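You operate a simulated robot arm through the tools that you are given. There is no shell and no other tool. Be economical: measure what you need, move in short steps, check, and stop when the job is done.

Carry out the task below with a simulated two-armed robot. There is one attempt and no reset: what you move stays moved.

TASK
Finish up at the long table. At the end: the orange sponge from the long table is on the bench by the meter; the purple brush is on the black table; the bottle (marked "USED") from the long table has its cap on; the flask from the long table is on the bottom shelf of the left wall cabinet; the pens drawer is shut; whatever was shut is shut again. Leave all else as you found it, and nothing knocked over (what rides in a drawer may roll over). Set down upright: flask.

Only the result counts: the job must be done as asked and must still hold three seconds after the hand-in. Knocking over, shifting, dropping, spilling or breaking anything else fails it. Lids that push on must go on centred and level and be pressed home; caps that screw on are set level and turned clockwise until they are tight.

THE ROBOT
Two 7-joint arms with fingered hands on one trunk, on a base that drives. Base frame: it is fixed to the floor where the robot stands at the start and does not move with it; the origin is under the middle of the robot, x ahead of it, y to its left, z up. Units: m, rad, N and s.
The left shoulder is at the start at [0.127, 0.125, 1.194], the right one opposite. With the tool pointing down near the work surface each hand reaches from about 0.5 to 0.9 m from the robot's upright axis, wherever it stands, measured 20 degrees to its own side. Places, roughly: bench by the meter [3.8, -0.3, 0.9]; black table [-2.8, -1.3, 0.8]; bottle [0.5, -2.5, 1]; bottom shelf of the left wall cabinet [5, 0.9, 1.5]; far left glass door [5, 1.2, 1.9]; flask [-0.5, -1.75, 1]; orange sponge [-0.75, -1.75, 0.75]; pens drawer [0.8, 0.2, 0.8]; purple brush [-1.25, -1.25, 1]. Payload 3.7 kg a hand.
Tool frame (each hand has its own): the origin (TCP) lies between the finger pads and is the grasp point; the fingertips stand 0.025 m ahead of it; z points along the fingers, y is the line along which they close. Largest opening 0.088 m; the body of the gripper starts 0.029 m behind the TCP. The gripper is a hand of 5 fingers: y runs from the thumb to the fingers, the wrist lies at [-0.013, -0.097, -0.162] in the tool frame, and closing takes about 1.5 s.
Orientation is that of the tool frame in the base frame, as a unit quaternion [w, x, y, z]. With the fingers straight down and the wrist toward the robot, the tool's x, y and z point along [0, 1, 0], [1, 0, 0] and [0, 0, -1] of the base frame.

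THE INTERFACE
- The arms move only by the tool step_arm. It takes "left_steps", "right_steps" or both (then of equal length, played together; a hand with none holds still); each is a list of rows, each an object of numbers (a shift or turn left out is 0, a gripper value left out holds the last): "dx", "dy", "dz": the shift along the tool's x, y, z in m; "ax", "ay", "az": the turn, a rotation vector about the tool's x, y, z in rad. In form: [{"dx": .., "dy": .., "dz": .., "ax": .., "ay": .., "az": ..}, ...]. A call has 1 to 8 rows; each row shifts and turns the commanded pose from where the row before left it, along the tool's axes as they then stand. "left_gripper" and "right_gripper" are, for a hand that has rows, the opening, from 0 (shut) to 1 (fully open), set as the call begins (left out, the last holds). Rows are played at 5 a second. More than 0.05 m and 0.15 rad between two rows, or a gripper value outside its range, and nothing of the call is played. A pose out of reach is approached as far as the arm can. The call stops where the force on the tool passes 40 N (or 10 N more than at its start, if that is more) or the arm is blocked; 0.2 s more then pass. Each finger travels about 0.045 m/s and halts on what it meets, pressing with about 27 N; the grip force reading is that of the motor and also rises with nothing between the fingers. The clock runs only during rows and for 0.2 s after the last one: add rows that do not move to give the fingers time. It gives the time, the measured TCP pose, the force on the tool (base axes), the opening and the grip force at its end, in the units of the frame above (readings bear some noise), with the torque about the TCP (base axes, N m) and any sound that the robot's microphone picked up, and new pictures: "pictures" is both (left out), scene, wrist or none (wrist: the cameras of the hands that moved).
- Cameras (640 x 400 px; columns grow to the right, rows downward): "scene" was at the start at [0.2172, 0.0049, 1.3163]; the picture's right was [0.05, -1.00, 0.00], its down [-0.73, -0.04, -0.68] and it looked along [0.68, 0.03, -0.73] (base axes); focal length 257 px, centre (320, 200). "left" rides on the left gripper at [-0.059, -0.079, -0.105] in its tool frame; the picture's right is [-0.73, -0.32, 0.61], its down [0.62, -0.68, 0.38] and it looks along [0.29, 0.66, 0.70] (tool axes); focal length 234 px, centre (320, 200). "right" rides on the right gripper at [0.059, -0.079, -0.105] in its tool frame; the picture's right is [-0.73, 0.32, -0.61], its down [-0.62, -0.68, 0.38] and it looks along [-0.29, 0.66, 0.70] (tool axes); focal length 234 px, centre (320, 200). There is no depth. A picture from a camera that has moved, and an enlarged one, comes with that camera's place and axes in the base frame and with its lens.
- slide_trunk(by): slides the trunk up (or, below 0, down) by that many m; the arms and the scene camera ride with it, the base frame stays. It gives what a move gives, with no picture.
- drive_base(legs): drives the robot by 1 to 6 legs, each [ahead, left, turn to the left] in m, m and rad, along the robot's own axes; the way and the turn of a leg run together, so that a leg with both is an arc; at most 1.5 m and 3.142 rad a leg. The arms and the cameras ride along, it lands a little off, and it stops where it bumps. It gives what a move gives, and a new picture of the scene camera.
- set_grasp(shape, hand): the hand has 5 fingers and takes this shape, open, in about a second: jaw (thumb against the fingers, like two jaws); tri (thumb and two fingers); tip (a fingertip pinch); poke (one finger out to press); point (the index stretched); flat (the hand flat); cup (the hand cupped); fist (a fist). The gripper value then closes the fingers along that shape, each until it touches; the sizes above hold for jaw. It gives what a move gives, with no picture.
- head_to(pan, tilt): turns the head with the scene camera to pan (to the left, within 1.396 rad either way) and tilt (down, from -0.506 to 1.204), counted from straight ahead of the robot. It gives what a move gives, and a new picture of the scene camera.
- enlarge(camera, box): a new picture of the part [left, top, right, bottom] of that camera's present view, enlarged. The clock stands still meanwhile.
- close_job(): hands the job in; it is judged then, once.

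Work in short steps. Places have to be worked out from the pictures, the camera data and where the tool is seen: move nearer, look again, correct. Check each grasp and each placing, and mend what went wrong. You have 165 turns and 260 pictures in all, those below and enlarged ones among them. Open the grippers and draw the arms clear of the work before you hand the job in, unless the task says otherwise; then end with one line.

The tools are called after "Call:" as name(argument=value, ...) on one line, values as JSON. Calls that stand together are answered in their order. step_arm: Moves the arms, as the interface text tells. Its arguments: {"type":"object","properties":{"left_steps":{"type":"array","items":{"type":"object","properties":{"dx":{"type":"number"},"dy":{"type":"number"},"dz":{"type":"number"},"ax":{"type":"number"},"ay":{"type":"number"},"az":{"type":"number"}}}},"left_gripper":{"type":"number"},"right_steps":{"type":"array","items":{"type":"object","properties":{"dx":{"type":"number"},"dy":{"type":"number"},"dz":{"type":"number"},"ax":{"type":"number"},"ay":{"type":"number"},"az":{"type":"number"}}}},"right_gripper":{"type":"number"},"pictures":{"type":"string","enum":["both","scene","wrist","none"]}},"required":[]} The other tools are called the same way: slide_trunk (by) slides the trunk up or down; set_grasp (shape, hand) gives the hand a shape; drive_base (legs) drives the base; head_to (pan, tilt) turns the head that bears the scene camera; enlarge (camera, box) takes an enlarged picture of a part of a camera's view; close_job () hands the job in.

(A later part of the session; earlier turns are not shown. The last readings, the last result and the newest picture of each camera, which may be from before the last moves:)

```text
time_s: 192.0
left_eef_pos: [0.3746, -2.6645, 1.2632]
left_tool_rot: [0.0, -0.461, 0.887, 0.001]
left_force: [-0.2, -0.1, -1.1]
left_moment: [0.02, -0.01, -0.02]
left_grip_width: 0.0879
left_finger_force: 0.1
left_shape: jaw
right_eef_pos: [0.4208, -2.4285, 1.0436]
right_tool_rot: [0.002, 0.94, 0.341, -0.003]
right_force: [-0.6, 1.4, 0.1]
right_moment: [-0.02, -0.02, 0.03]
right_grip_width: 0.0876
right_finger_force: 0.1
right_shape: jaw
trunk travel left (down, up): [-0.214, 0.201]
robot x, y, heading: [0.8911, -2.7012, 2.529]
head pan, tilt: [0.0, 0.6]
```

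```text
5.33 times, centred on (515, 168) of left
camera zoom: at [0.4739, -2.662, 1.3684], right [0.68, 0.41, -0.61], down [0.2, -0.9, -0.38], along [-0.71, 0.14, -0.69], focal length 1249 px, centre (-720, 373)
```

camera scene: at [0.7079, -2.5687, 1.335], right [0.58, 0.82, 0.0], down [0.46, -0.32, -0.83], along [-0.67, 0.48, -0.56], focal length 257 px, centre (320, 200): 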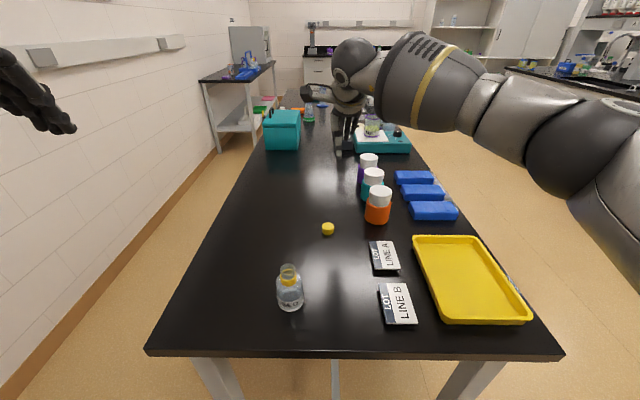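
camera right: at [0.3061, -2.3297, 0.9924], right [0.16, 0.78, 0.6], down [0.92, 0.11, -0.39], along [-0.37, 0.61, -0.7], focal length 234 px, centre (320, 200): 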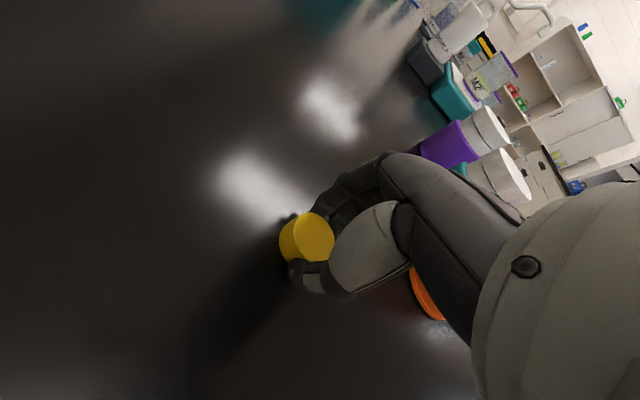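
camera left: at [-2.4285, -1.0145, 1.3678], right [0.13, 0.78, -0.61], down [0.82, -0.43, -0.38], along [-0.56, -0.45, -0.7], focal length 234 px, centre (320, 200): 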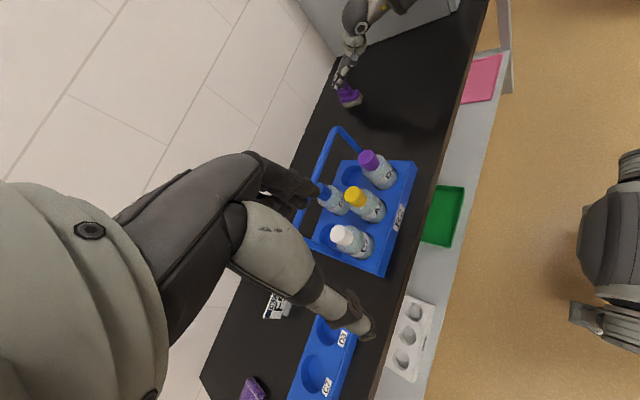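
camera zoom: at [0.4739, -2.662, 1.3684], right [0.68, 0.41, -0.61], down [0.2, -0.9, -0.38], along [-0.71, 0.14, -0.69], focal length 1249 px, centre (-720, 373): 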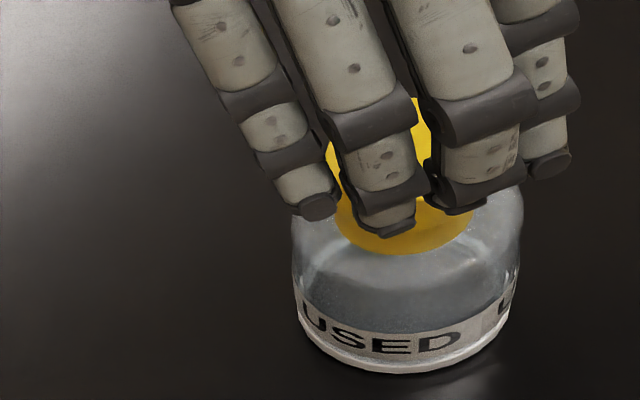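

The cap is on, level and tight (0.27 N·m). Next I raise the right hand and unwind the wrist before driving behind the table, where flask and sponge are close to the back edge.

Call:
step_arm(right_steps=[{"dz": -0.04, "az": -0.1}, {"dz": -0.04, "az": -0.1}, {"dz": -0.03, "az": -0.15}, {"az": -0.15}, {"az": -0.15}, {"az": -0.15}, {"az": -0.15}, {"az": -0.15}], pictures="none")

Call:
step_arm(right_steps=[{"az": -0.15}, {"az": -0.15}, {"az": -0.15}, {"az": -0.15}, {"az": -0.15}, {"az": -0.15}, {"az": -0.15}, {"az": -0.15}], pictures="none")

Call:
step_arm(right_steps=[{"az": -0.15}, {"az": -0.15}, {"az": -0.08, "dx": -0.04}, {"dx": -0.04}, {"dx": -0.04}], pictures="none")

Call:
drive_base(legs=[[-0.3, 0, 0], [0, 0.35, 0], [0, 0, -1.567]])

```text
time_s: 193.8
left_eef_pos: [0.3739, -2.6646, 1.263]
left_tool_rot: [-0.001, -0.462, 0.887, 0.001]
left_force: [0.4, -0.1, 0.6]
left_moment: [0.03, 0.0, 0.02]
left_grip_width: 0.0877
left_finger_force: 0.1
left_shape: jaw
right_eef_pos: [0.4204, -2.4284, 1.1524]
right_tool_rot: [0.001, 0.622, 0.783, -0.004]
right_force: [0.4, -0.5, 0.5]
right_moment: [-0.02, -0.01, 0.02]
right_grip_width: 0.0877
right_finger_force: 0.0
right_shape: jaw
trunk travel left (down, up): [-0.214, 0.201]
robot x, y, heading: [0.8872, -2.6971, 2.529]
head pan, tilt: [0.0, 0.6]
```

```text
time_s: 195.6
left_eef_pos: [0.3743, -2.6648, 1.2634]
left_tool_rot: [-0.001, -0.461, 0.887, 0.001]
left_force: [0.1, 0.4, -0.3]
left_moment: [-0.01, 0.0, 0.01]
left_grip_width: 0.0876
left_finger_force: 0.0
left_shape: jaw
right_eef_pos: [0.4198, -2.4276, 1.153]
right_tool_rot: [-0.002, 0.072, 0.997, -0.003]
right_force: [0.1, -0.6, 0.2]
right_moment: [-0.02, 0.0, 0.02]
right_grip_width: 0.0876
right_finger_force: 0.2
right_shape: jaw
trunk travel left (down, up): [-0.214, 0.201]
robot x, y, heading: [0.889, -2.7012, 2.534]
head pan, tilt: [0.0, 0.6]
```

```text
time_s: 196.8
left_eef_pos: [0.375, -2.6642, 1.2638]
left_tool_rot: [-0.001, -0.461, 0.887, 0.0]
left_force: [0.7, 0.8, 0.7]
left_moment: [0.04, 0.01, 0.01]
left_grip_width: 0.0879
left_finger_force: 0.0
left_shape: jaw
right_eef_pos: [0.5386, -2.4035, 1.1526]
right_tool_rot: [-0.004, -0.117, 0.993, -0.003]
right_force: [0.9, 0.3, -0.2]
right_moment: [0.04, -0.02, 0.01]
right_grip_width: 0.0877
right_finger_force: 0.0
right_shape: jaw
trunk travel left (down, up): [-0.214, 0.201]
robot x, y, heading: [0.8911, -2.699, 2.528]
head pan, tilt: [0.0, 0.6]
```

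```text
time_s: 205.9
left_eef_pos: [0.9534, -2.6349, 1.2635]
left_tool_rot: [-0.001, 0.294, 0.956, 0.001]
left_force: [0.2, 0.6, 0.3]
left_moment: [0.02, -0.01, -0.03]
left_grip_width: 0.0876
left_finger_force: 0.1
left_shape: jaw
right_eef_pos: [1.2179, -2.7921, 1.1532]
right_tool_rot: [-0.003, 0.613, 0.79, -0.001]
right_force: [0.1, 0.3, -0.2]
right_moment: [0.01, -0.02, 0.0]
right_grip_width: 0.0877
right_finger_force: 0.0
right_shape: jaw
trunk travel left (down, up): [-0.214, 0.201]
robot x, y, heading: [0.9303, -3.1535, 0.973]
head pan, tilt: [0.0, 0.6]
camera scene: at [1.0565, -2.9659, 1.335], right [0.83, -0.56, 0.0], down [-0.32, -0.47, -0.83], along [0.46, 0.68, -0.56], focal length 257 px, centre (320, 200)
```

scene: 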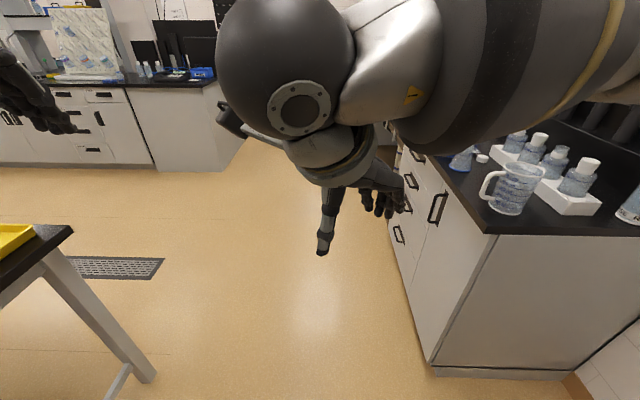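

A side bench stands to the right. I fix the right hand's yaw, then move back and left behind the long table in stages.

Call:
step_arm(right_steps=[{"az": -0.15}, {"az": -0.15}, {"az": -0.15}, {"az": -0.15}, {"az": -0.12}], pictures="none")

Call:
drive_base(legs=[[-0.38, 0, -0.012], [0, 1.2, 0]])

```text
time_s: 207.1
left_eef_pos: [0.953, -2.6354, 1.2628]
left_tool_rot: [0.001, 0.293, 0.956, 0.002]
left_force: [-0.2, -0.6, 0.0]
left_moment: [0.02, 0.0, 0.04]
left_grip_width: 0.0877
left_finger_force: 0.1
left_shape: jaw
right_eef_pos: [1.2174, -2.7915, 1.1518]
right_tool_rot: [-0.004, 0.295, 0.955, 0.002]
right_force: [-0.8, 0.0, -0.1]
right_moment: [-0.03, -0.01, -0.03]
right_grip_width: 0.0876
right_finger_force: 0.1
right_shape: jaw
trunk travel left (down, up): [-0.214, 0.201]
robot x, y, heading: [0.9272, -3.1528, 0.976]
head pan, tilt: [0.0, 0.6]
```

```text
time_s: 209.6
left_eef_pos: [0.739, -2.9528, 1.2634]
left_tool_rot: [-0.001, 0.295, 0.955, 0.001]
left_force: [-0.2, 0.6, 0.6]
left_moment: [-0.01, 0.03, -0.03]
left_grip_width: 0.0876
left_finger_force: 0.0
left_shape: jaw
right_eef_pos: [1.0022, -3.1108, 1.1537]
right_tool_rot: [-0.004, 0.298, 0.955, 0.001]
right_force: [-1.0, 0.1, -0.9]
right_moment: [0.0, 0.02, -0.02]
right_grip_width: 0.0881
right_finger_force: 0.0
right_shape: jaw
trunk travel left (down, up): [-0.214, 0.201]
robot x, y, heading: [0.7162, -3.4709, 0.969]
head pan, tilt: [0.0, 0.6]
stopped in leg 1: the robot was blocked; the commanded pose is now the measured one
camera scene: at [0.8414, -3.2838, 1.3351], right [0.82, -0.57, 0.0], down [-0.32, -0.47, -0.83], along [0.47, 0.68, -0.56], focal length 257 px, centre (320, 200)
```

scene: 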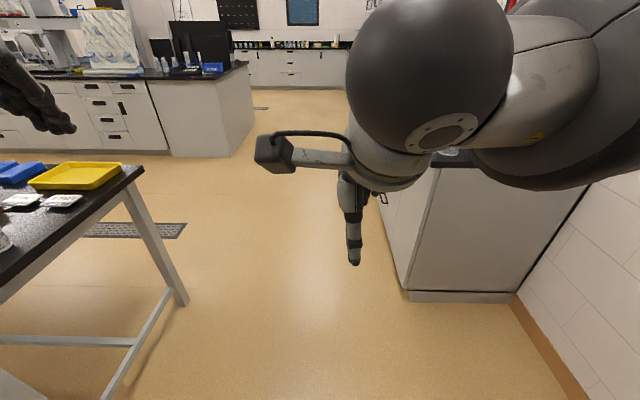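

The base was blocked going backward. I look around to see what it met.

Call:
head_to(pan=1.39, tilt=0.7)

Call:
head_to(pan=-1.39, tilt=0.7)

```text
time_s: 211.1
left_eef_pos: [0.7392, -2.9529, 1.2626]
left_tool_rot: [0.0, 0.296, 0.955, 0.001]
left_force: [0.1, 0.7, 0.1]
left_moment: [-0.02, 0.02, 0.04]
left_grip_width: 0.0876
left_finger_force: 0.0
left_shape: jaw
right_eef_pos: [1.0029, -3.1108, 1.1521]
right_tool_rot: [-0.004, 0.298, 0.955, 0.001]
right_force: [-0.5, 0.4, 0.5]
right_moment: [0.02, 0.01, -0.01]
right_grip_width: 0.0878
right_finger_force: 0.1
right_shape: jaw
trunk travel left (down, up): [-0.214, 0.201]
robot x, y, heading: [0.7128, -3.4738, 0.975]
head pan, tilt: [1.389, 0.7]
camera scene: at [0.7315, -3.2963, 1.3263], right [0.71, 0.71, 0.0], down [0.46, -0.45, -0.77], along [-0.54, 0.54, -0.64], focal length 257 px, centre (320, 200)
```

scene: 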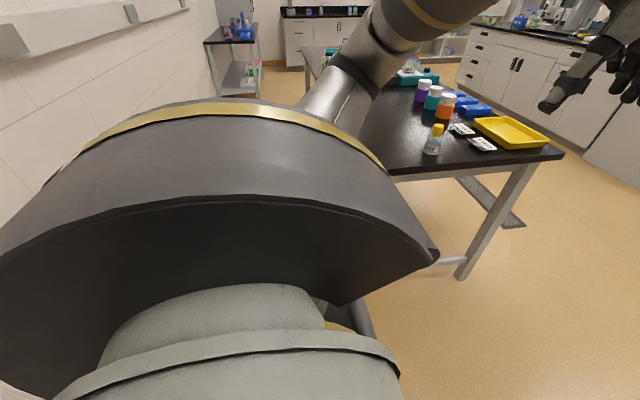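

```text
time_s: 213.6
left_eef_pos: [0.74, -2.9517, 1.2625]
left_tool_rot: [0.0, 0.296, 0.955, 0.001]
left_force: [-0.6, 0.1, 0.1]
left_moment: [-0.03, 0.0, 0.02]
left_grip_width: 0.0877
left_finger_force: 0.0
left_shape: jaw
right_eef_pos: [1.0029, -3.1102, 1.1529]
right_tool_rot: [-0.003, 0.298, 0.954, 0.001]
right_force: [0.0, -0.2, 0.7]
right_moment: [0.0, -0.03, -0.01]
right_grip_width: 0.0877
right_finger_force: 0.1
right_shape: jaw
trunk travel left (down, up): [-0.214, 0.201]
robot x, y, heading: [0.7128, -3.4719, 0.969]
head pan, tilt: [-1.389, 0.7]
camera scene: at [0.8694, -3.3907, 1.3263], right [-0.41, -0.91, 0.0], down [-0.59, 0.26, -0.76], along [0.7, -0.31, -0.64], focal length 257 px, centre (320, 200)
```

scene: 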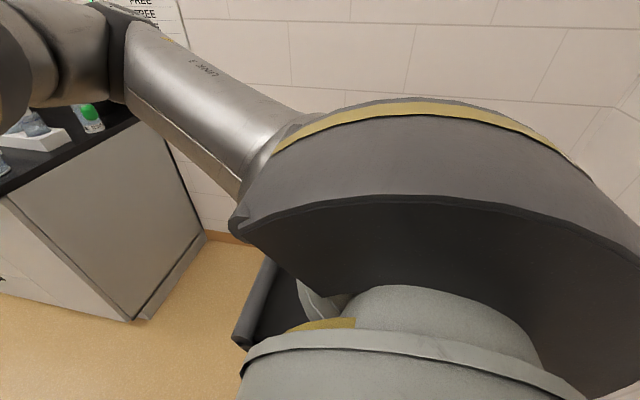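

Not visible from here. I move forward a little, turn to face along the back aisle, and look to the left for the floor items.

Call:
drive_base(legs=[[0.15, 0, 0], [0, 0, 1.56]])

Call:
head_to(pan=1.2, tilt=0.7)

```text
time_s: 218.7
left_eef_pos: [0.2826, -3.3023, 1.2633]
left_tool_rot: [0.0, -0.452, 0.892, 0.001]
left_force: [-0.7, 0.0, -0.3]
left_moment: [0.0, 0.01, -0.04]
left_grip_width: 0.0876
left_finger_force: 0.0
left_shape: jaw
right_eef_pos: [0.4499, -3.0443, 1.1533]
right_tool_rot: [-0.003, -0.45, 0.893, -0.001]
right_force: [0.2, 0.9, 0.5]
right_moment: [0.01, 0.02, 0.03]
right_grip_width: 0.0877
right_finger_force: 0.0
right_shape: jaw
trunk travel left (down, up): [-0.214, 0.201]
robot x, y, heading: [0.7962, -3.3463, 2.509]
head pan, tilt: [-1.389, 0.7]
camera scene: at [0.7275, -3.1868, 1.3263], right [0.9, -0.44, 0.0], down [-0.28, -0.58, -0.77], along [0.33, 0.69, -0.64], focal length 257 px, centre (320, 200)
```

scene: 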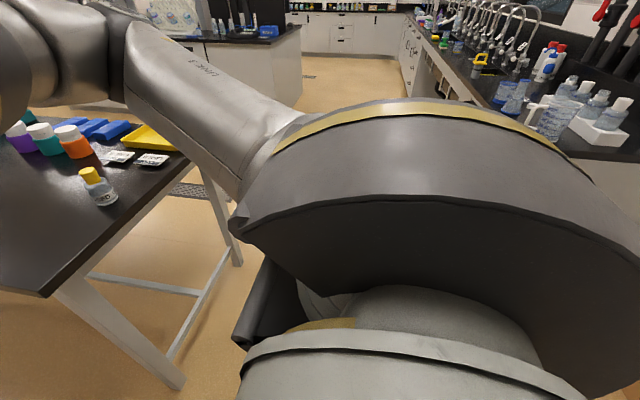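

```text
time_s: 221.0
left_eef_pos: [0.2839, -3.301, 1.2634]
left_tool_rot: [0.0, -0.453, 0.892, 0.001]
left_force: [0.0, -0.2, 0.2]
left_moment: [0.0, 0.0, -0.04]
left_grip_width: 0.0878
left_finger_force: 0.1
left_shape: jaw
right_eef_pos: [0.4489, -3.044, 1.1531]
right_tool_rot: [-0.003, -0.45, 0.893, -0.003]
right_force: [-0.1, -0.1, 0.0]
right_moment: [0.01, 0.01, 0.02]
right_grip_width: 0.0877
right_finger_force: 0.1
right_shape: jaw
trunk travel left (down, up): [-0.214, 0.201]
robot x, y, heading: [0.8023, -3.3436, 2.509]
head pan, tilt: [1.201, 0.7]
camera scene: at [0.6189, -3.3088, 1.3263], right [-0.54, 0.84, 0.0], down [0.54, 0.35, -0.76], along [-0.64, -0.41, -0.64], focal length 257 px, centre (320, 200)
```

scene: 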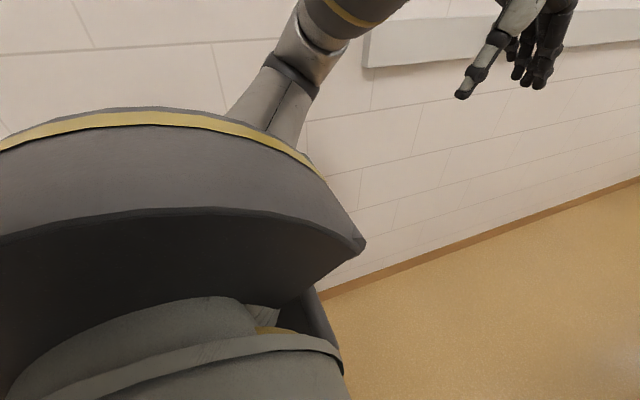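

The aisle itself is clear (wall at s≈-3.05). I drive diagonally around the table corner and down the aisle.

Call:
drive_base(legs=[[0.25, 0.06, 0.023], [0.4, 0.14, 0], [1.4, 0, 0]])

Call:
head_to(pan=-0.6, tilt=0.6)

```text
time_s: 225.1
left_eef_pos: [-0.347, -3.0918, 1.2705]
left_tool_rot: [-0.008, -0.466, 0.884, 0.001]
left_force: [0.0, 0.7, 0.1]
left_moment: [0.01, 0.02, 0.04]
left_grip_width: 0.0875
left_finger_force: 0.1
left_shape: jaw
right_eef_pos: [-0.1874, -2.8283, 1.1547]
right_tool_rot: [-0.01, -0.462, 0.887, -0.003]
right_force: [0.4, -0.4, -0.2]
right_moment: [0.05, 0.02, 0.01]
right_grip_width: 0.0878
right_finger_force: 0.0
right_shape: jaw
trunk travel left (down, up): [-0.214, 0.201]
robot x, y, heading: [0.1543, -3.1261, 2.538]
head pan, tilt: [1.201, 0.7]
stopped in leg 2: the robot was blocked; the commanded pose is now the measured one
camera scene: at [-0.0092, -3.0884, 1.3285], right [-0.56, 0.83, 0.0], down [0.52, 0.36, -0.77], along [-0.64, -0.43, -0.63], focal length 257 px, centre (320, 200)
```

scene: 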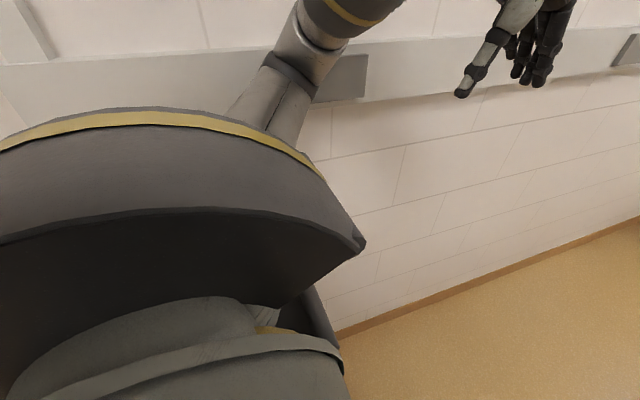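

```text
time_s: 226.9
left_eef_pos: [-0.346, -3.0921, 1.2698]
left_tool_rot: [-0.008, -0.467, 0.884, -0.001]
left_force: [-0.2, 0.9, -0.4]
left_moment: [0.0, 0.02, -0.02]
left_grip_width: 0.0878
left_finger_force: 0.0
left_shape: jaw
right_eef_pos: [-0.1888, -2.8295, 1.154]
right_tool_rot: [-0.011, -0.462, 0.887, -0.002]
right_force: [0.2, 0.7, 0.5]
right_moment: [0.02, 0.02, 0.01]
right_grip_width: 0.0874
right_finger_force: 0.1
right_shape: jaw
trunk travel left (down, up): [-0.214, 0.201]
robot x, y, heading: [0.1574, -3.1276, 2.532]
head pan, tilt: [-0.6, 0.6]
camera scene: at [0.0293, -2.9581, 1.3352], right [0.93, 0.36, -0.01], down [0.19, -0.53, -0.82], along [-0.3, 0.77, -0.57], focal length 257 px, centre (320, 200)
```

scene: 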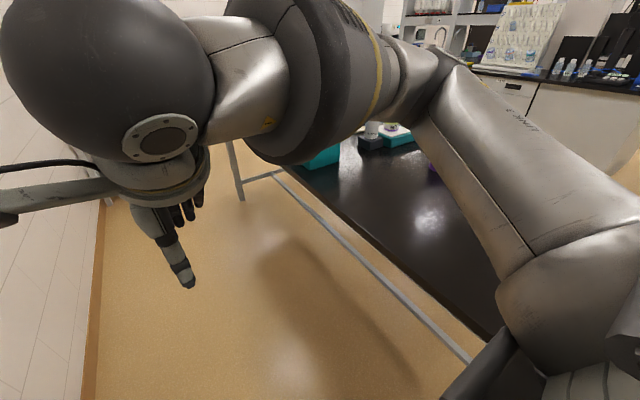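

The left elbow evidently touched the wall rail. I raise the trunk so the right elbow clears the table items, shift right a little, and continue along the aisle.

Call:
slide_trunk(by=0.19)

Call:
drive_base(legs=[[0, -0.06, 0], [0.75, 0, 0]])

```text
time_s: 229.0
left_eef_pos: [-0.3615, -3.1007, 1.4527]
left_tool_rot: [-0.001, -0.466, 0.885, 0.001]
left_force: [-0.5, -0.3, 0.0]
left_moment: [0.03, 0.02, -0.04]
left_grip_width: 0.0877
left_finger_force: 0.0
left_shape: jaw
right_eef_pos: [-0.2021, -2.8378, 1.3417]
right_tool_rot: [-0.003, -0.463, 0.887, -0.002]
right_force: [-0.2, 0.7, 0.1]
right_moment: [0.0, -0.02, -0.01]
right_grip_width: 0.0877
right_finger_force: 0.1
right_shape: jaw
trunk travel left (down, up): [-0.404, 0.011]
robot x, y, heading: [0.1567, -3.1262, 2.538]
head pan, tilt: [-0.6, 0.6]
```

```text
time_s: 233.8
left_eef_pos: [-0.9454, -2.6381, 1.454]
left_tool_rot: [-0.001, -0.473, 0.881, 0.001]
left_force: [0.3, -0.2, -0.9]
left_moment: [-0.02, -0.02, -0.03]
left_grip_width: 0.0877
left_finger_force: 0.0
left_shape: jaw
right_eef_pos: [-0.7894, -2.3718, 1.3421]
right_tool_rot: [-0.003, -0.469, 0.883, -0.002]
right_force: [-0.3, -0.1, -0.5]
right_moment: [0.0, 0.0, -0.03]
right_grip_width: 0.0876
right_finger_force: 0.1
right_shape: jaw
trunk travel left (down, up): [-0.404, 0.011]
robot x, y, heading: [-0.4295, -2.6609, 2.548]
head pan, tilt: [-0.6, 0.6]
camera scene: at [-0.4919, -2.5531, 1.5295], right [0.93, 0.37, 0.0], down [0.21, -0.52, -0.83], along [-0.31, 0.77, -0.57], focal length 257 px, centre (320, 200)
```

scene: 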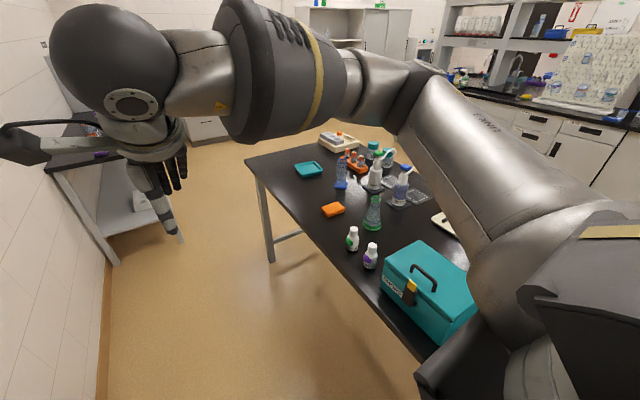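

Clear view: sponge at about (-0.776,-1.70), flask at about (-0.593,-1.729) with rim at about z 0.99, and two small white bottles nearer the back edge. I drive to face them from behind the table.

Call:
drive_base(legs=[[0.75, 0, -0.016], [0, 0, -1.571]])

Call:
head_to(pan=0, tilt=0.85)

```text
time_s: 241.7
left_eef_pos: [-1.0298, -1.7117, 1.4539]
left_tool_rot: [0.001, 0.291, 0.957, 0.001]
left_force: [0.8, -0.7, 0.4]
left_moment: [-0.01, 0.02, -0.01]
left_grip_width: 0.0877
left_finger_force: 0.1
left_shape: jaw
right_eef_pos: [-0.7637, -1.8692, 1.344]
right_tool_rot: [-0.003, 0.295, 0.955, 0.0]
right_force: [0.0, -0.3, 0.1]
right_moment: [0.01, 0.0, 0.0]
right_grip_width: 0.0877
right_finger_force: 0.2
right_shape: jaw
trunk travel left (down, up): [-0.404, 0.011]
robot x, y, heading: [-1.0524, -2.23, 0.974]
head pan, tilt: [-0.6, 0.6]
camera scene: at [-0.9458, -2.1627, 1.5295], right [0.37, -0.93, 0.0], down [-0.53, -0.21, -0.83], along [0.77, 0.3, -0.56], focal length 257 px, centre (320, 200)
```

scene: 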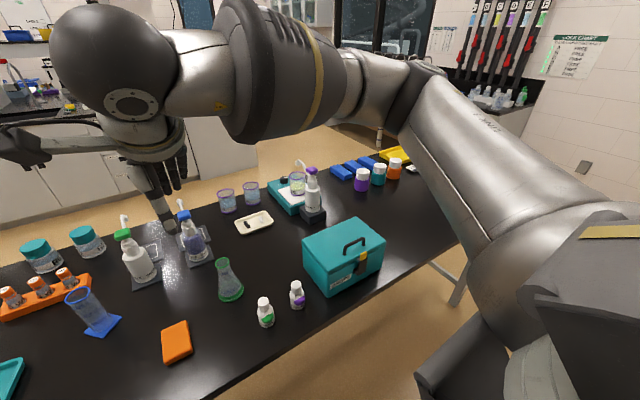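

```text
time_s: 242.7
left_eef_pos: [-1.0288, -1.7116, 1.4536]
left_tool_rot: [0.001, 0.292, 0.956, 0.002]
left_force: [1.1, 0.2, 0.0]
left_moment: [-0.02, 0.02, 0.0]
left_grip_width: 0.0876
left_finger_force: 0.0
left_shape: jaw
right_eef_pos: [-0.7636, -1.8683, 1.3428]
right_tool_rot: [-0.003, 0.296, 0.955, 0.001]
right_force: [0.4, -0.9, -0.7]
right_moment: [-0.01, -0.02, 0.0]
right_grip_width: 0.0877
right_finger_force: 0.1
right_shape: jaw
trunk travel left (down, up): [-0.404, 0.011]
robot x, y, heading: [-1.0535, -2.2338, 0.975]
head pan, tilt: [0.0, 0.85]
camera scene: at [-0.9842, -2.1304, 1.5087], right [0.83, -0.56, 0.0], down [-0.42, -0.62, -0.66], along [0.37, 0.55, -0.75], focal length 257 px, centre (320, 200)
```

scene: 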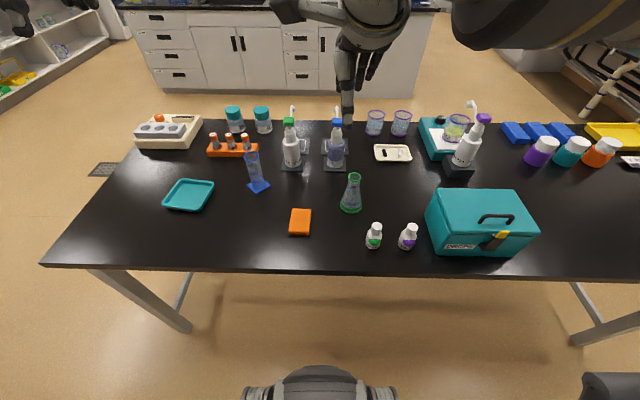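

Excellent view from above: flask base at (-0.593,-1.729), sponge at (-0.770,-1.699). I move the right hand above the flask.

Call:
step_arm(right_steps=[{"dx": -0.0126, "dy": 0.042}, {"dx": -0.0126, "dy": 0.042}, {"dx": -0.0126, "dy": 0.042}, {"dx": -0.0126, "dy": 0.042}, {"dx": -0.0126, "dy": 0.042}, {"dz": 0.05}, {"dz": 0.05}, {"dz": 0.05}])

```text
time_s: 244.5
left_eef_pos: [-1.0289, -1.7113, 1.453]
left_tool_rot: [0.001, 0.292, 0.956, 0.0]
left_force: [-0.3, 0.4, 0.2]
left_moment: [0.0, 0.01, 0.02]
left_grip_width: 0.0877
left_finger_force: 0.2
left_shape: jaw
right_eef_pos: [-0.5957, -1.7305, 1.1923]
right_tool_rot: [-0.004, 0.296, 0.955, 0.001]
right_force: [-0.4, -0.4, 0.2]
right_moment: [0.02, -0.05, 0.0]
right_grip_width: 0.0877
right_finger_force: 0.0
right_shape: jaw
trunk travel left (down, up): [-0.404, 0.011]
robot x, y, heading: [-1.0507, -2.2302, 0.978]
head pan, tilt: [0.0, 0.85]
camera scene: at [-0.9838, -2.1302, 1.5086], right [0.83, -0.56, 0.0], down [-0.42, -0.62, -0.66], along [0.37, 0.55, -0.75], focal length 257 px, centre (320, 200)
camera right: at [-0.688, -1.7629, 1.2965], right [0.79, -0.15, 0.6], down [0.13, -0.91, -0.39], along [0.61, 0.38, -0.7], focal length 234 px, centre (320, 200)
```

scene: 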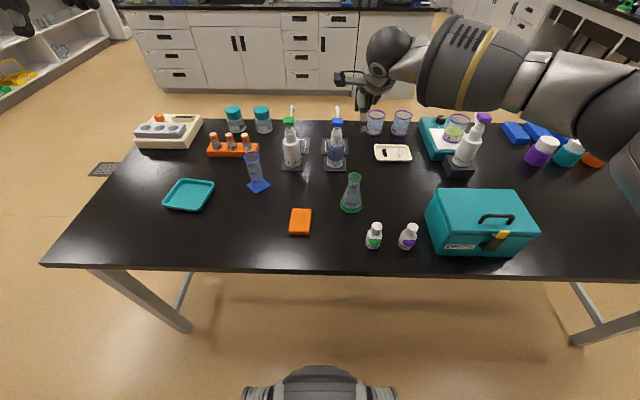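
right: 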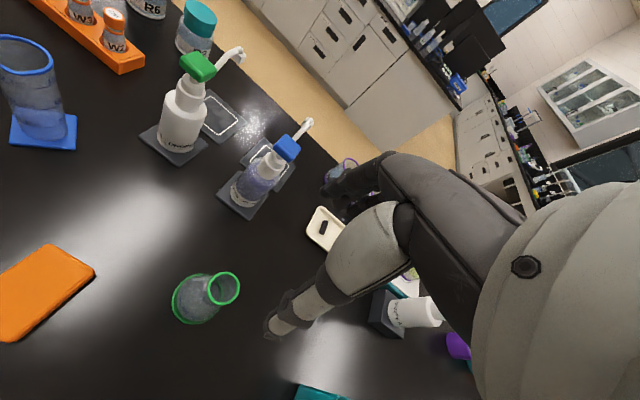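

The flask axis is within 3 mm of the TCP. I correct and descend to around the neck.

Call:
step_arm(right_steps=[{"dx": -0.0025, "dy": -0.0025, "dz": 0.045}, {"dz": 0.045}, {"dz": 0.045}, {"dz": 0.035}], pictures="wrist")

Call:
enlarge(camera="scene", box=[310, 100, 430, 260])

```text
time_s: 245.5
left_eef_pos: [-1.0281, -1.71, 1.4532]
left_tool_rot: [0.0, 0.292, 0.956, 0.001]
left_force: [0.7, 0.7, -0.6]
left_moment: [0.01, -0.01, 0.0]
left_grip_width: 0.0879
left_finger_force: 0.1
left_shape: jaw
right_eef_pos: [-0.596, -1.732, 1.0214]
right_tool_rot: [-0.004, 0.296, 0.955, 0.0]
right_force: [-0.5, -0.2, 0.2]
right_moment: [-0.03, -0.01, 0.04]
right_grip_width: 0.0879
right_finger_force: 0.0
right_shape: jaw
trunk travel left (down, up): [-0.404, 0.011]
robot x, y, heading: [-1.052, -2.2299, 0.977]
head pan, tilt: [0.0, 0.85]
camera right: at [-0.6895, -1.7647, 1.1264], right [0.79, -0.15, 0.6], down [0.13, -0.91, -0.39], along [0.61, 0.38, -0.7], focal length 234 px, centre (320, 200)
```

right: 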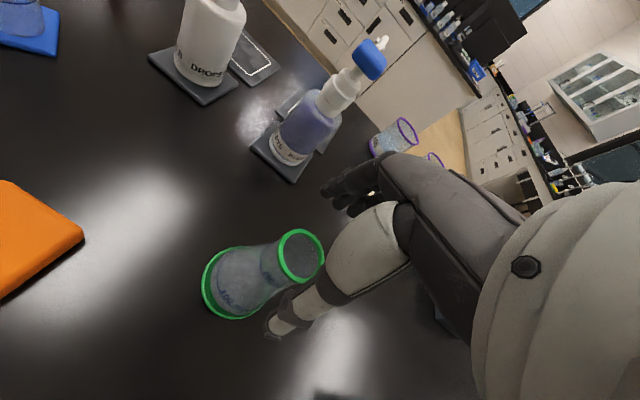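

```text
2.50 times, centred on (370, 180) of scene
camera zoom: at [-0.9842, -2.13, 1.5086], right [0.83, -0.56, 0.0], down [-0.42, -0.62, -0.66], along [0.37, 0.55, -0.75], focal length 642 px, centre (195, 250)
```

zoom: 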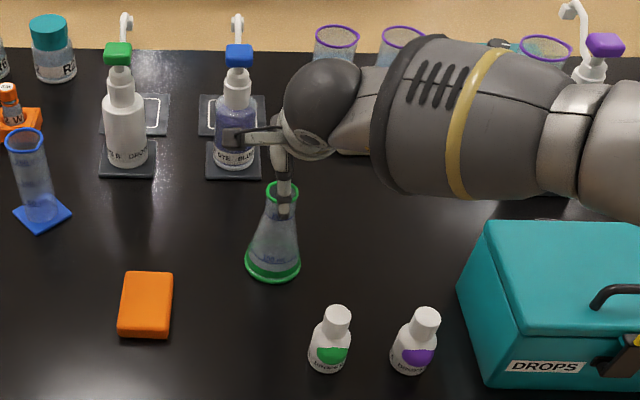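

Aligned. I descend to TCP≈0.968 and close on the neck.

Call:
step_arm(right_steps=[{"dz": 0.025}, {"dz": 0.02}, {"dz": 0.008}, {}], pictures="none")

Call:
step_arm(right_steps=[{}, {}, {}, {}, {}, {}, {}, {}], right_gripper=0, pictures="wrist")

Call:
enlarge(camera="scene", box=[320, 130, 420, 260])

```text
time_s: 246.5
left_eef_pos: [-1.0284, -1.7118, 1.4542]
left_tool_rot: [0.002, 0.292, 0.956, 0.002]
left_force: [-0.4, -0.1, 0.1]
left_moment: [0.02, -0.01, 0.03]
left_grip_width: 0.0876
left_finger_force: 0.0
left_shape: jaw
right_eef_pos: [-0.5965, -1.7333, 0.9689]
right_tool_rot: [-0.004, 0.296, 0.955, 0.001]
right_force: [0.1, -0.2, 1.0]
right_moment: [-0.01, 0.0, -0.01]
right_grip_width: 0.0876
right_finger_force: 0.1
right_shape: jaw
trunk travel left (down, up): [-0.404, 0.011]
robot x, y, heading: [-1.0532, -2.2293, 0.977]
head pan, tilt: [0.0, 0.85]
```

```text
time_s: 248.3
left_eef_pos: [-1.0288, -1.7128, 1.4546]
left_tool_rot: [0.0, 0.291, 0.957, 0.002]
left_force: [-0.6, -0.5, -0.5]
left_moment: [0.02, 0.0, -0.01]
left_grip_width: 0.088
left_finger_force: 0.0
left_shape: jaw
right_eef_pos: [-0.5956, -1.7312, 0.9706]
right_tool_rot: [-0.003, 0.296, 0.955, 0.0]
right_force: [-1.6, 0.1, 3.0]
right_moment: [-0.01, -0.03, -0.04]
right_grip_width: 0.0296
right_finger_force: 26.9
right_shape: jaw
trunk travel left (down, up): [-0.404, 0.011]
robot x, y, heading: [-1.0537, -2.2311, 0.975]
head pan, tilt: [0.0, 0.85]
camera right: at [-0.6891, -1.7644, 1.0743], right [0.79, -0.15, 0.6], down [0.13, -0.91, -0.39], along [0.61, 0.38, -0.7], focal length 234 px, centre (320, 200)
```

right: 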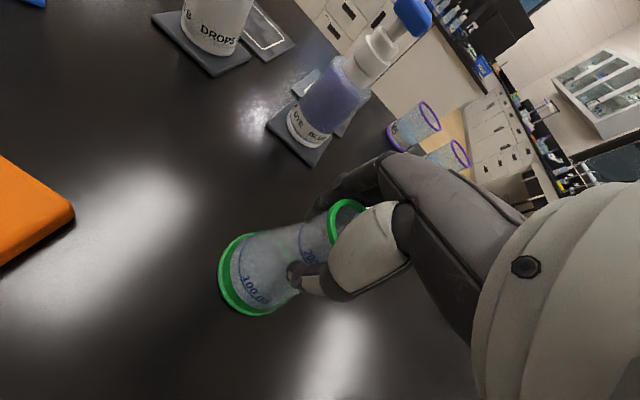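

```text
3.08 times, centred on (370, 195) of scene
camera zoom: at [-0.9846, -2.1305, 1.5087], right [0.83, -0.56, 0.0], down [-0.42, -0.62, -0.66], along [0.37, 0.55, -0.75], focal length 790 px, centre (166, 215)
```

zoom: 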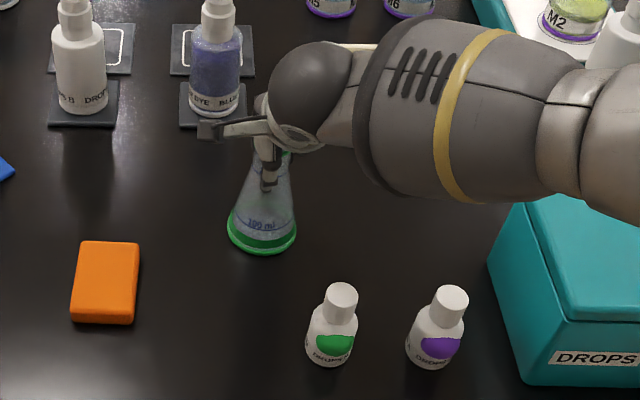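

Flask gripped at the neck (30 mm). I lift it straight up and check it's upright.

Call:
step_arm(right_steps=[{"dz": -0.02}, {"dz": -0.04}, {"dz": -0.045}, {"dz": -0.045}, {"dz": -0.045}], pictures="both")

```text
time_s: 249.5
left_eef_pos: [-1.0291, -1.7109, 1.4532]
left_tool_rot: [0.0, 0.291, 0.957, 0.002]
left_force: [0.1, -0.3, -0.4]
left_moment: [-0.01, -0.02, -0.02]
left_grip_width: 0.0878
left_finger_force: 0.0
left_shape: jaw
right_eef_pos: [-0.5964, -1.7363, 1.1654]
right_tool_rot: [-0.004, 0.296, 0.955, 0.0]
right_force: [0.8, 0.1, -0.7]
right_moment: [-0.02, -0.01, -0.02]
right_grip_width: 0.0289
right_finger_force: 27.1
right_shape: jaw
trunk travel left (down, up): [-0.404, 0.011]
robot x, y, heading: [-1.0522, -2.227, 0.975]
head pan, tilt: [0.0, 0.85]
camera scene: at [-0.9846, -2.1308, 1.5087], right [0.83, -0.56, 0.0], down [-0.42, -0.62, -0.66], along [0.37, 0.55, -0.75], focal length 257 px, centre (320, 200)
camera right: at [-0.6886, -1.7688, 1.2694], right [0.79, -0.15, 0.6], down [0.13, -0.91, -0.39], along [0.61, 0.38, -0.7], focal length 234 px, centre (320, 200)
```

scene: 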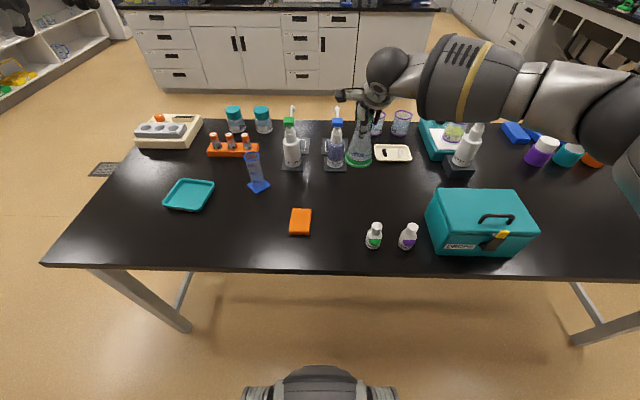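
right: 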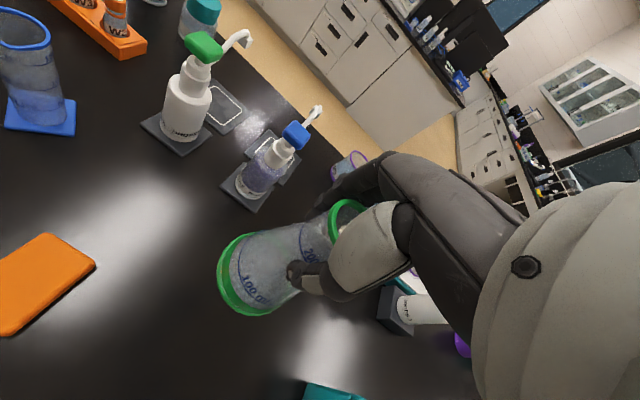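

The flask is held upright (bottom ≈ TCP−0.12). I raise and shift the right hand right, and rotate the left hand 90° for gripping the sponge across its width.

Call:
step_arm(right_steps=[{"dx": -0.015, "dz": -0.03}, {"dx": -0.015, "dz": -0.03}, {"dx": -0.015, "dz": -0.03}, {"dx": -0.015, "dz": -0.03}, {"dx": -0.015, "dz": -0.02}, {"dx": -0.015}, {}, {}], left_steps=[{"az": 0.15}, {"az": 0.15}, {"az": 0.15}, {"az": 0.15}, {"az": 0.15}, {"az": 0.15}, {"az": 0.15}, {"az": 0.15}], pictures="none")

Call:
step_arm(left_steps=[{"az": 0.15}, {"az": 0.15}, {"az": 0.07}, {"dx": 0.026, "dy": 0.0345}, {"dx": 0.026, "dy": 0.0345}, {"dx": 0.026, "dy": 0.0345}, {"dx": 0.026, "dy": 0.0345}, {"dx": 0.026, "dy": 0.0345}], pictures="none")

Call:
step_arm(left_steps=[{"dx": 0.026, "dy": 0.0345}, {"dz": 0.05}, {"dz": 0.05}, {"dz": 0.05}, {"dz": 0.05}, {"dz": 0.05}, {"dz": 0.05}])

```text
time_s: 251.3
left_eef_pos: [-1.0289, -1.7124, 1.4544]
left_tool_rot: [0.0, 0.782, 0.623, 0.002]
left_force: [0.4, -0.1, -0.1]
left_moment: [-0.01, -0.01, 0.01]
left_grip_width: 0.088
left_finger_force: 0.1
left_shape: jaw
right_eef_pos: [-0.5187, -1.7851, 1.3032]
right_tool_rot: [-0.004, 0.296, 0.955, 0.001]
right_force: [-0.3, -0.5, -0.5]
right_moment: [0.02, 0.02, -0.01]
right_grip_width: 0.0289
right_finger_force: 27.4
right_shape: jaw
trunk travel left (down, up): [-0.404, 0.011]
robot x, y, heading: [-1.0511, -2.2324, 0.976]
head pan, tilt: [0.0, 0.85]
```

```text
time_s: 253.1
left_eef_pos: [-0.8122, -1.6995, 1.4545]
left_tool_rot: [-0.002, 0.882, 0.471, 0.0]
left_force: [0.6, -0.4, 0.4]
left_moment: [0.01, 0.0, -0.01]
left_grip_width: 0.0876
left_finger_force: 0.0
left_shape: jaw
right_eef_pos: [-0.517, -1.7844, 1.3043]
right_tool_rot: [-0.004, 0.295, 0.955, 0.001]
right_force: [-0.3, 0.3, -0.2]
right_moment: [0.02, 0.04, 0.0]
right_grip_width: 0.0289
right_finger_force: 27.0
right_shape: jaw
trunk travel left (down, up): [-0.404, 0.011]
robot x, y, heading: [-1.0506, -2.23, 0.971]
head pan, tilt: [0.0, 0.85]
```

```text
time_s: 254.7
left_eef_pos: [-0.7685, -1.6968, 1.1532]
left_tool_rot: [-0.001, 0.882, 0.471, 0.001]
left_force: [0.3, -0.4, -0.8]
left_moment: [0.01, 0.05, -0.01]
left_grip_width: 0.088
left_finger_force: 0.0
left_shape: jaw
right_eef_pos: [-0.5186, -1.7843, 1.303]
right_tool_rot: [-0.003, 0.295, 0.955, 0.0]
right_force: [0.1, 0.1, 0.0]
right_moment: [0.0, -0.01, -0.03]
right_grip_width: 0.0288
right_finger_force: 27.0
right_shape: jaw
trunk travel left (down, up): [-0.404, 0.011]
robot x, y, heading: [-1.0486, -2.2296, 0.971]
head pan, tilt: [0.0, 0.85]
camera scene: at [-0.9845, -2.1298, 1.5086], right [0.83, -0.56, 0.0], down [-0.42, -0.62, -0.66], along [0.37, 0.55, -0.75], focal length 257 px, centre (320, 200)
camera left: at [-0.8667, -1.7015, 1.258], right [-0.67, -0.42, -0.61], down [-0.22, 0.9, -0.38], along [0.71, -0.12, -0.7], focal length 234 px, centre (320, 200)
```

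scene: 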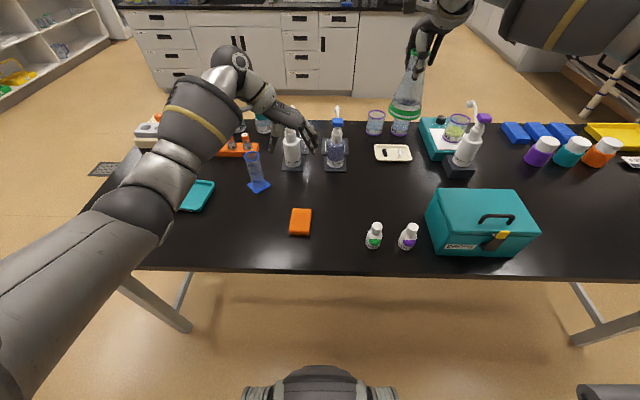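
left: 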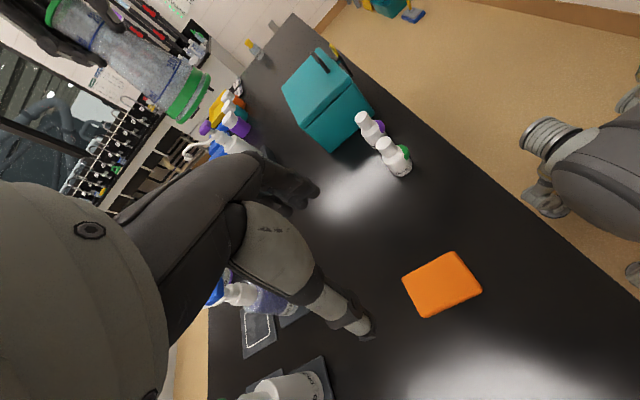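

The sponge lies lengthwise along my forward direction, about 6.4 cm wide. I correct by 8 mm back and descend in stages.

Call:
step_arm(left_steps=[{"dx": -0.008, "dy": 0.001, "dz": 0.045}, {"dz": 0.045}, {"dz": 0.045}, {"dz": 0.045}, {"dz": 0.04}], pictures="wrist")

Call:
step_arm(left_steps=[{"dz": 0.03}, {"dz": 0.015}, {"dz": 0.005}, {}], pictures="wrist")

```text
time_s: 255.9
left_eef_pos: [-0.7723, -1.7041, 0.9329]
left_tool_rot: [-0.001, 0.883, 0.47, 0.001]
left_force: [0.7, 0.4, -0.2]
left_moment: [0.03, 0.02, 0.02]
left_grip_width: 0.0874
left_finger_force: 0.0
left_shape: jaw
right_eef_pos: [-0.5171, -1.7864, 1.3025]
right_tool_rot: [-0.005, 0.295, 0.955, 0.001]
right_force: [0.1, 1.0, 0.5]
right_moment: [0.03, 0.0, 0.03]
right_grip_width: 0.0288
right_finger_force: 27.0
right_shape: jaw
trunk travel left (down, up): [-0.404, 0.011]
robot x, y, heading: [-1.0526, -2.2288, 0.976]
head pan, tilt: [0.0, 0.85]
camera left: at [-0.8702, -1.7087, 1.0372], right [-0.67, -0.42, -0.61], down [-0.22, 0.9, -0.38], along [0.71, -0.12, -0.7], focal length 234 px, centre (320, 200)
```

left: 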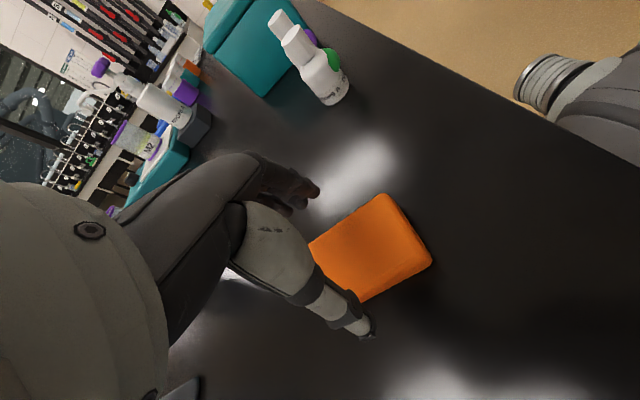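

```text
time_s: 256.9
left_eef_pos: [-0.7772, -1.7123, 0.8866]
left_tool_rot: [0.0, 0.882, 0.471, 0.002]
left_force: [0.1, 0.0, -0.3]
left_moment: [-0.01, -0.01, 0.03]
left_grip_width: 0.0874
left_finger_force: 0.1
left_shape: jaw
left hand out of reach, approached as far as the arm can: row 2
right_eef_pos: [-0.5198, -1.7858, 1.3034]
right_tool_rot: [-0.004, 0.295, 0.955, 0.001]
right_force: [-0.4, -0.4, -0.8]
right_moment: [0.0, 0.03, 0.03]
right_grip_width: 0.029
right_finger_force: 27.3
right_shape: jaw
trunk travel left (down, up): [-0.404, 0.011]
robot x, y, heading: [-1.0522, -2.2304, 0.974]
head pan, tilt: [0.0, 0.85]
camera left: at [-0.8749, -1.7167, 0.9911], right [-0.67, -0.42, -0.61], down [-0.22, 0.9, -0.38], along [0.71, -0.12, -0.69], focal length 234 px, centre (320, 200)
```

left: 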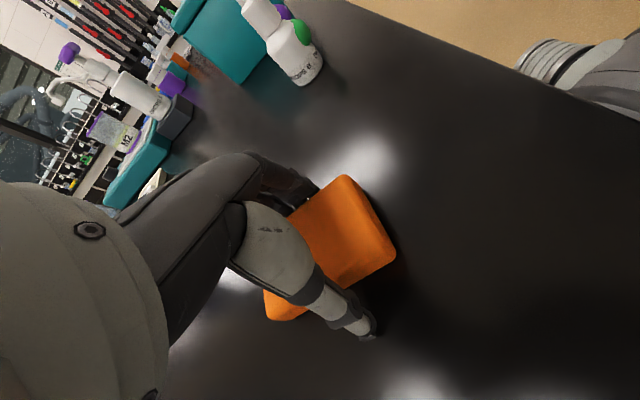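

The left arm is at its reach limit, but the fingertips (z≈0.862) are below the sponge top on both sides. I close here and check.

Call:
step_arm(left_steps=[{}, {}, {}, {}, {}, {}, {}, {}], left_gripper=0, pictures="wrist")

```text
time_s: 258.7
left_eef_pos: [-0.7778, -1.7117, 0.8879]
left_tool_rot: [-0.001, 0.882, 0.471, 0.002]
left_force: [0.2, -0.5, 0.8]
left_moment: [0.04, 0.01, 0.01]
left_grip_width: 0.0558
left_finger_force: 27.0
left_shape: jaw
right_eef_pos: [-0.52, -1.786, 1.303]
right_tool_rot: [-0.003, 0.296, 0.955, 0.002]
right_force: [0.1, -0.3, -0.7]
right_moment: [0.0, 0.0, 0.02]
right_grip_width: 0.0287
right_finger_force: 27.3
right_shape: jaw
trunk travel left (down, up): [-0.404, 0.011]
robot x, y, heading: [-1.0515, -2.2286, 0.973]
head pan, tilt: [0.0, 0.85]
camera left: at [-0.875, -1.7165, 0.9912], right [-0.67, -0.42, -0.61], down [-0.22, 0.9, -0.38], along [0.71, -0.12, -0.7], focal length 234 px, centre (320, 200)
```

left: 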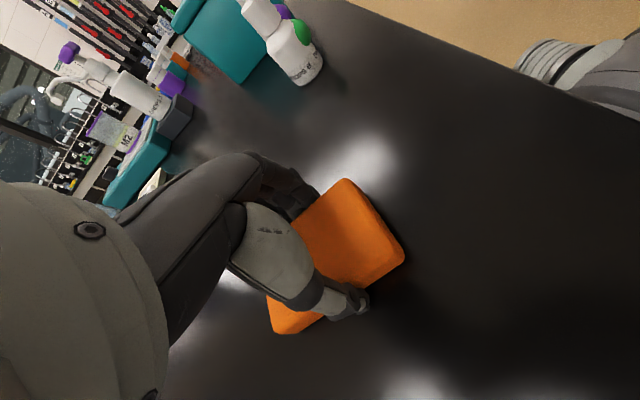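

Gripped at 56 mm, about the sponge's width. I lift slowly and verify.

Call:
step_arm(left_steps=[{"dz": -0.02}, {"dz": -0.03}, {"dz": -0.04}, {"dz": -0.05}, {"dz": -0.05}, {"dz": -0.05}], pictures="both")

```text
time_s: 260.1
left_eef_pos: [-0.7762, -1.7109, 1.1261]
left_tool_rot: [-0.001, 0.882, 0.471, 0.001]
left_force: [0.3, 0.7, 0.5]
left_moment: [0.01, -0.02, 0.0]
left_grip_width: 0.0558
left_finger_force: 26.9
left_shape: jaw
right_eef_pos: [-0.5183, -1.7851, 1.3031]
right_tool_rot: [-0.003, 0.296, 0.955, 0.001]
right_force: [-0.6, -0.2, -0.5]
right_moment: [0.0, 0.02, 0.01]
right_grip_width: 0.0291
right_finger_force: 27.3
right_shape: jaw
trunk travel left (down, up): [-0.404, 0.011]
robot x, y, heading: [-1.0494, -2.2311, 0.975]
head pan, tilt: [0.0, 0.85]
camera scene: at [-0.9841, -2.1306, 1.5086], right [0.83, -0.56, 0.0], down [-0.42, -0.62, -0.66], along [0.37, 0.55, -0.75], focal length 257 px, centre (320, 200)
camera left: at [-0.8728, -1.7149, 1.2317], right [-0.67, -0.42, -0.61], down [-0.22, 0.9, -0.38], along [0.71, -0.12, -0.7], focal length 234 px, centre (320, 200)
```

scene: 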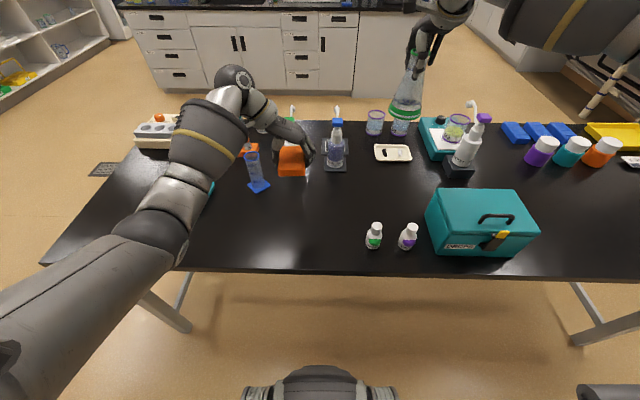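
left: 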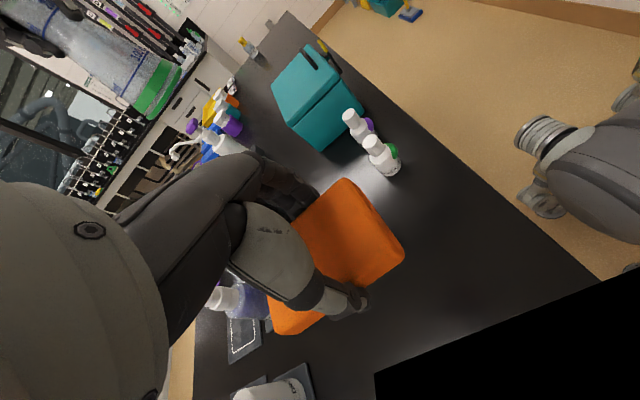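

Sponge and flask are both secured. I raise the left hand, then drive back along the aisle to the right and around the table corner into the room.

Call:
step_arm(left_steps=[{"dz": -0.045}, {"dz": -0.045}, {"dz": -0.045}, {"dz": -0.045}], pictures="none")

Call:
drive_base(legs=[[0, -1.5, -0.014], [0.1, -0.32, 0], [0.25, -0.2, 0], [1.2, 0, 0]])

```text
time_s: 261.1
left_eef_pos: [-0.7752, -1.7117, 1.3073]
left_tool_rot: [-0.002, 0.882, 0.471, 0.0]
left_force: [-0.2, -0.6, 0.0]
left_moment: [0.0, 0.02, 0.03]
left_grip_width: 0.056
left_finger_force: 26.9
left_shape: jaw
right_eef_pos: [-0.5177, -1.7854, 1.3032]
right_tool_rot: [-0.004, 0.295, 0.955, 0.002]
right_force: [1.1, 1.0, -0.6]
right_moment: [0.02, 0.0, 0.0]
right_grip_width: 0.0291
right_finger_force: 26.7
right_shape: jaw
trunk travel left (down, up): [-0.404, 0.011]
robot x, y, heading: [-1.0536, -2.2296, 0.977]
head pan, tilt: [0.0, 0.85]
```

```text
time_s: 285.0
left_eef_pos: [1.7456, -1.5243, 1.3071]
left_tool_rot: [-0.001, 0.88, 0.475, 0.001]
left_force: [-0.7, -0.9, 0.0]
left_moment: [0.04, 0.03, 0.02]
left_grip_width: 0.056
left_finger_force: 27.2
left_shape: jaw
right_eef_pos: [2.003, -1.5969, 1.3031]
right_tool_rot: [-0.003, 0.291, 0.957, 0.001]
right_force: [0.8, 0.3, 0.3]
right_moment: [-0.03, -0.01, 0.03]
right_grip_width: 0.0289
right_finger_force: 26.5
right_shape: jaw
trunk travel left (down, up): [-0.404, 0.011]
robot x, y, heading: [1.4725, -2.0428, 0.987]
head pan, tilt: [0.0, 0.85]
camera scene: at [1.5396, -1.9445, 1.5086], right [0.83, -0.55, 0.0], down [-0.42, -0.63, -0.66], along [0.37, 0.55, -0.75], focal length 257 px, centre (320, 200)
```

scene: 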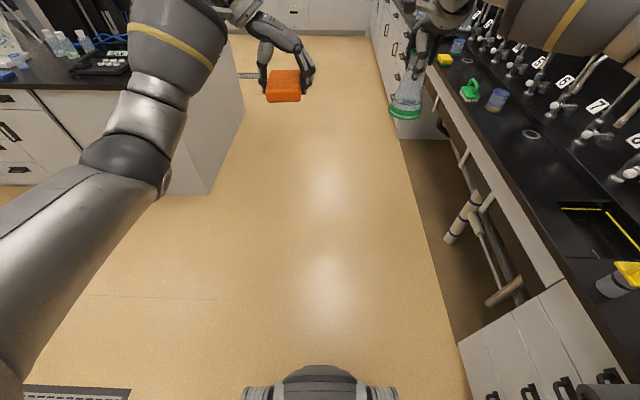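

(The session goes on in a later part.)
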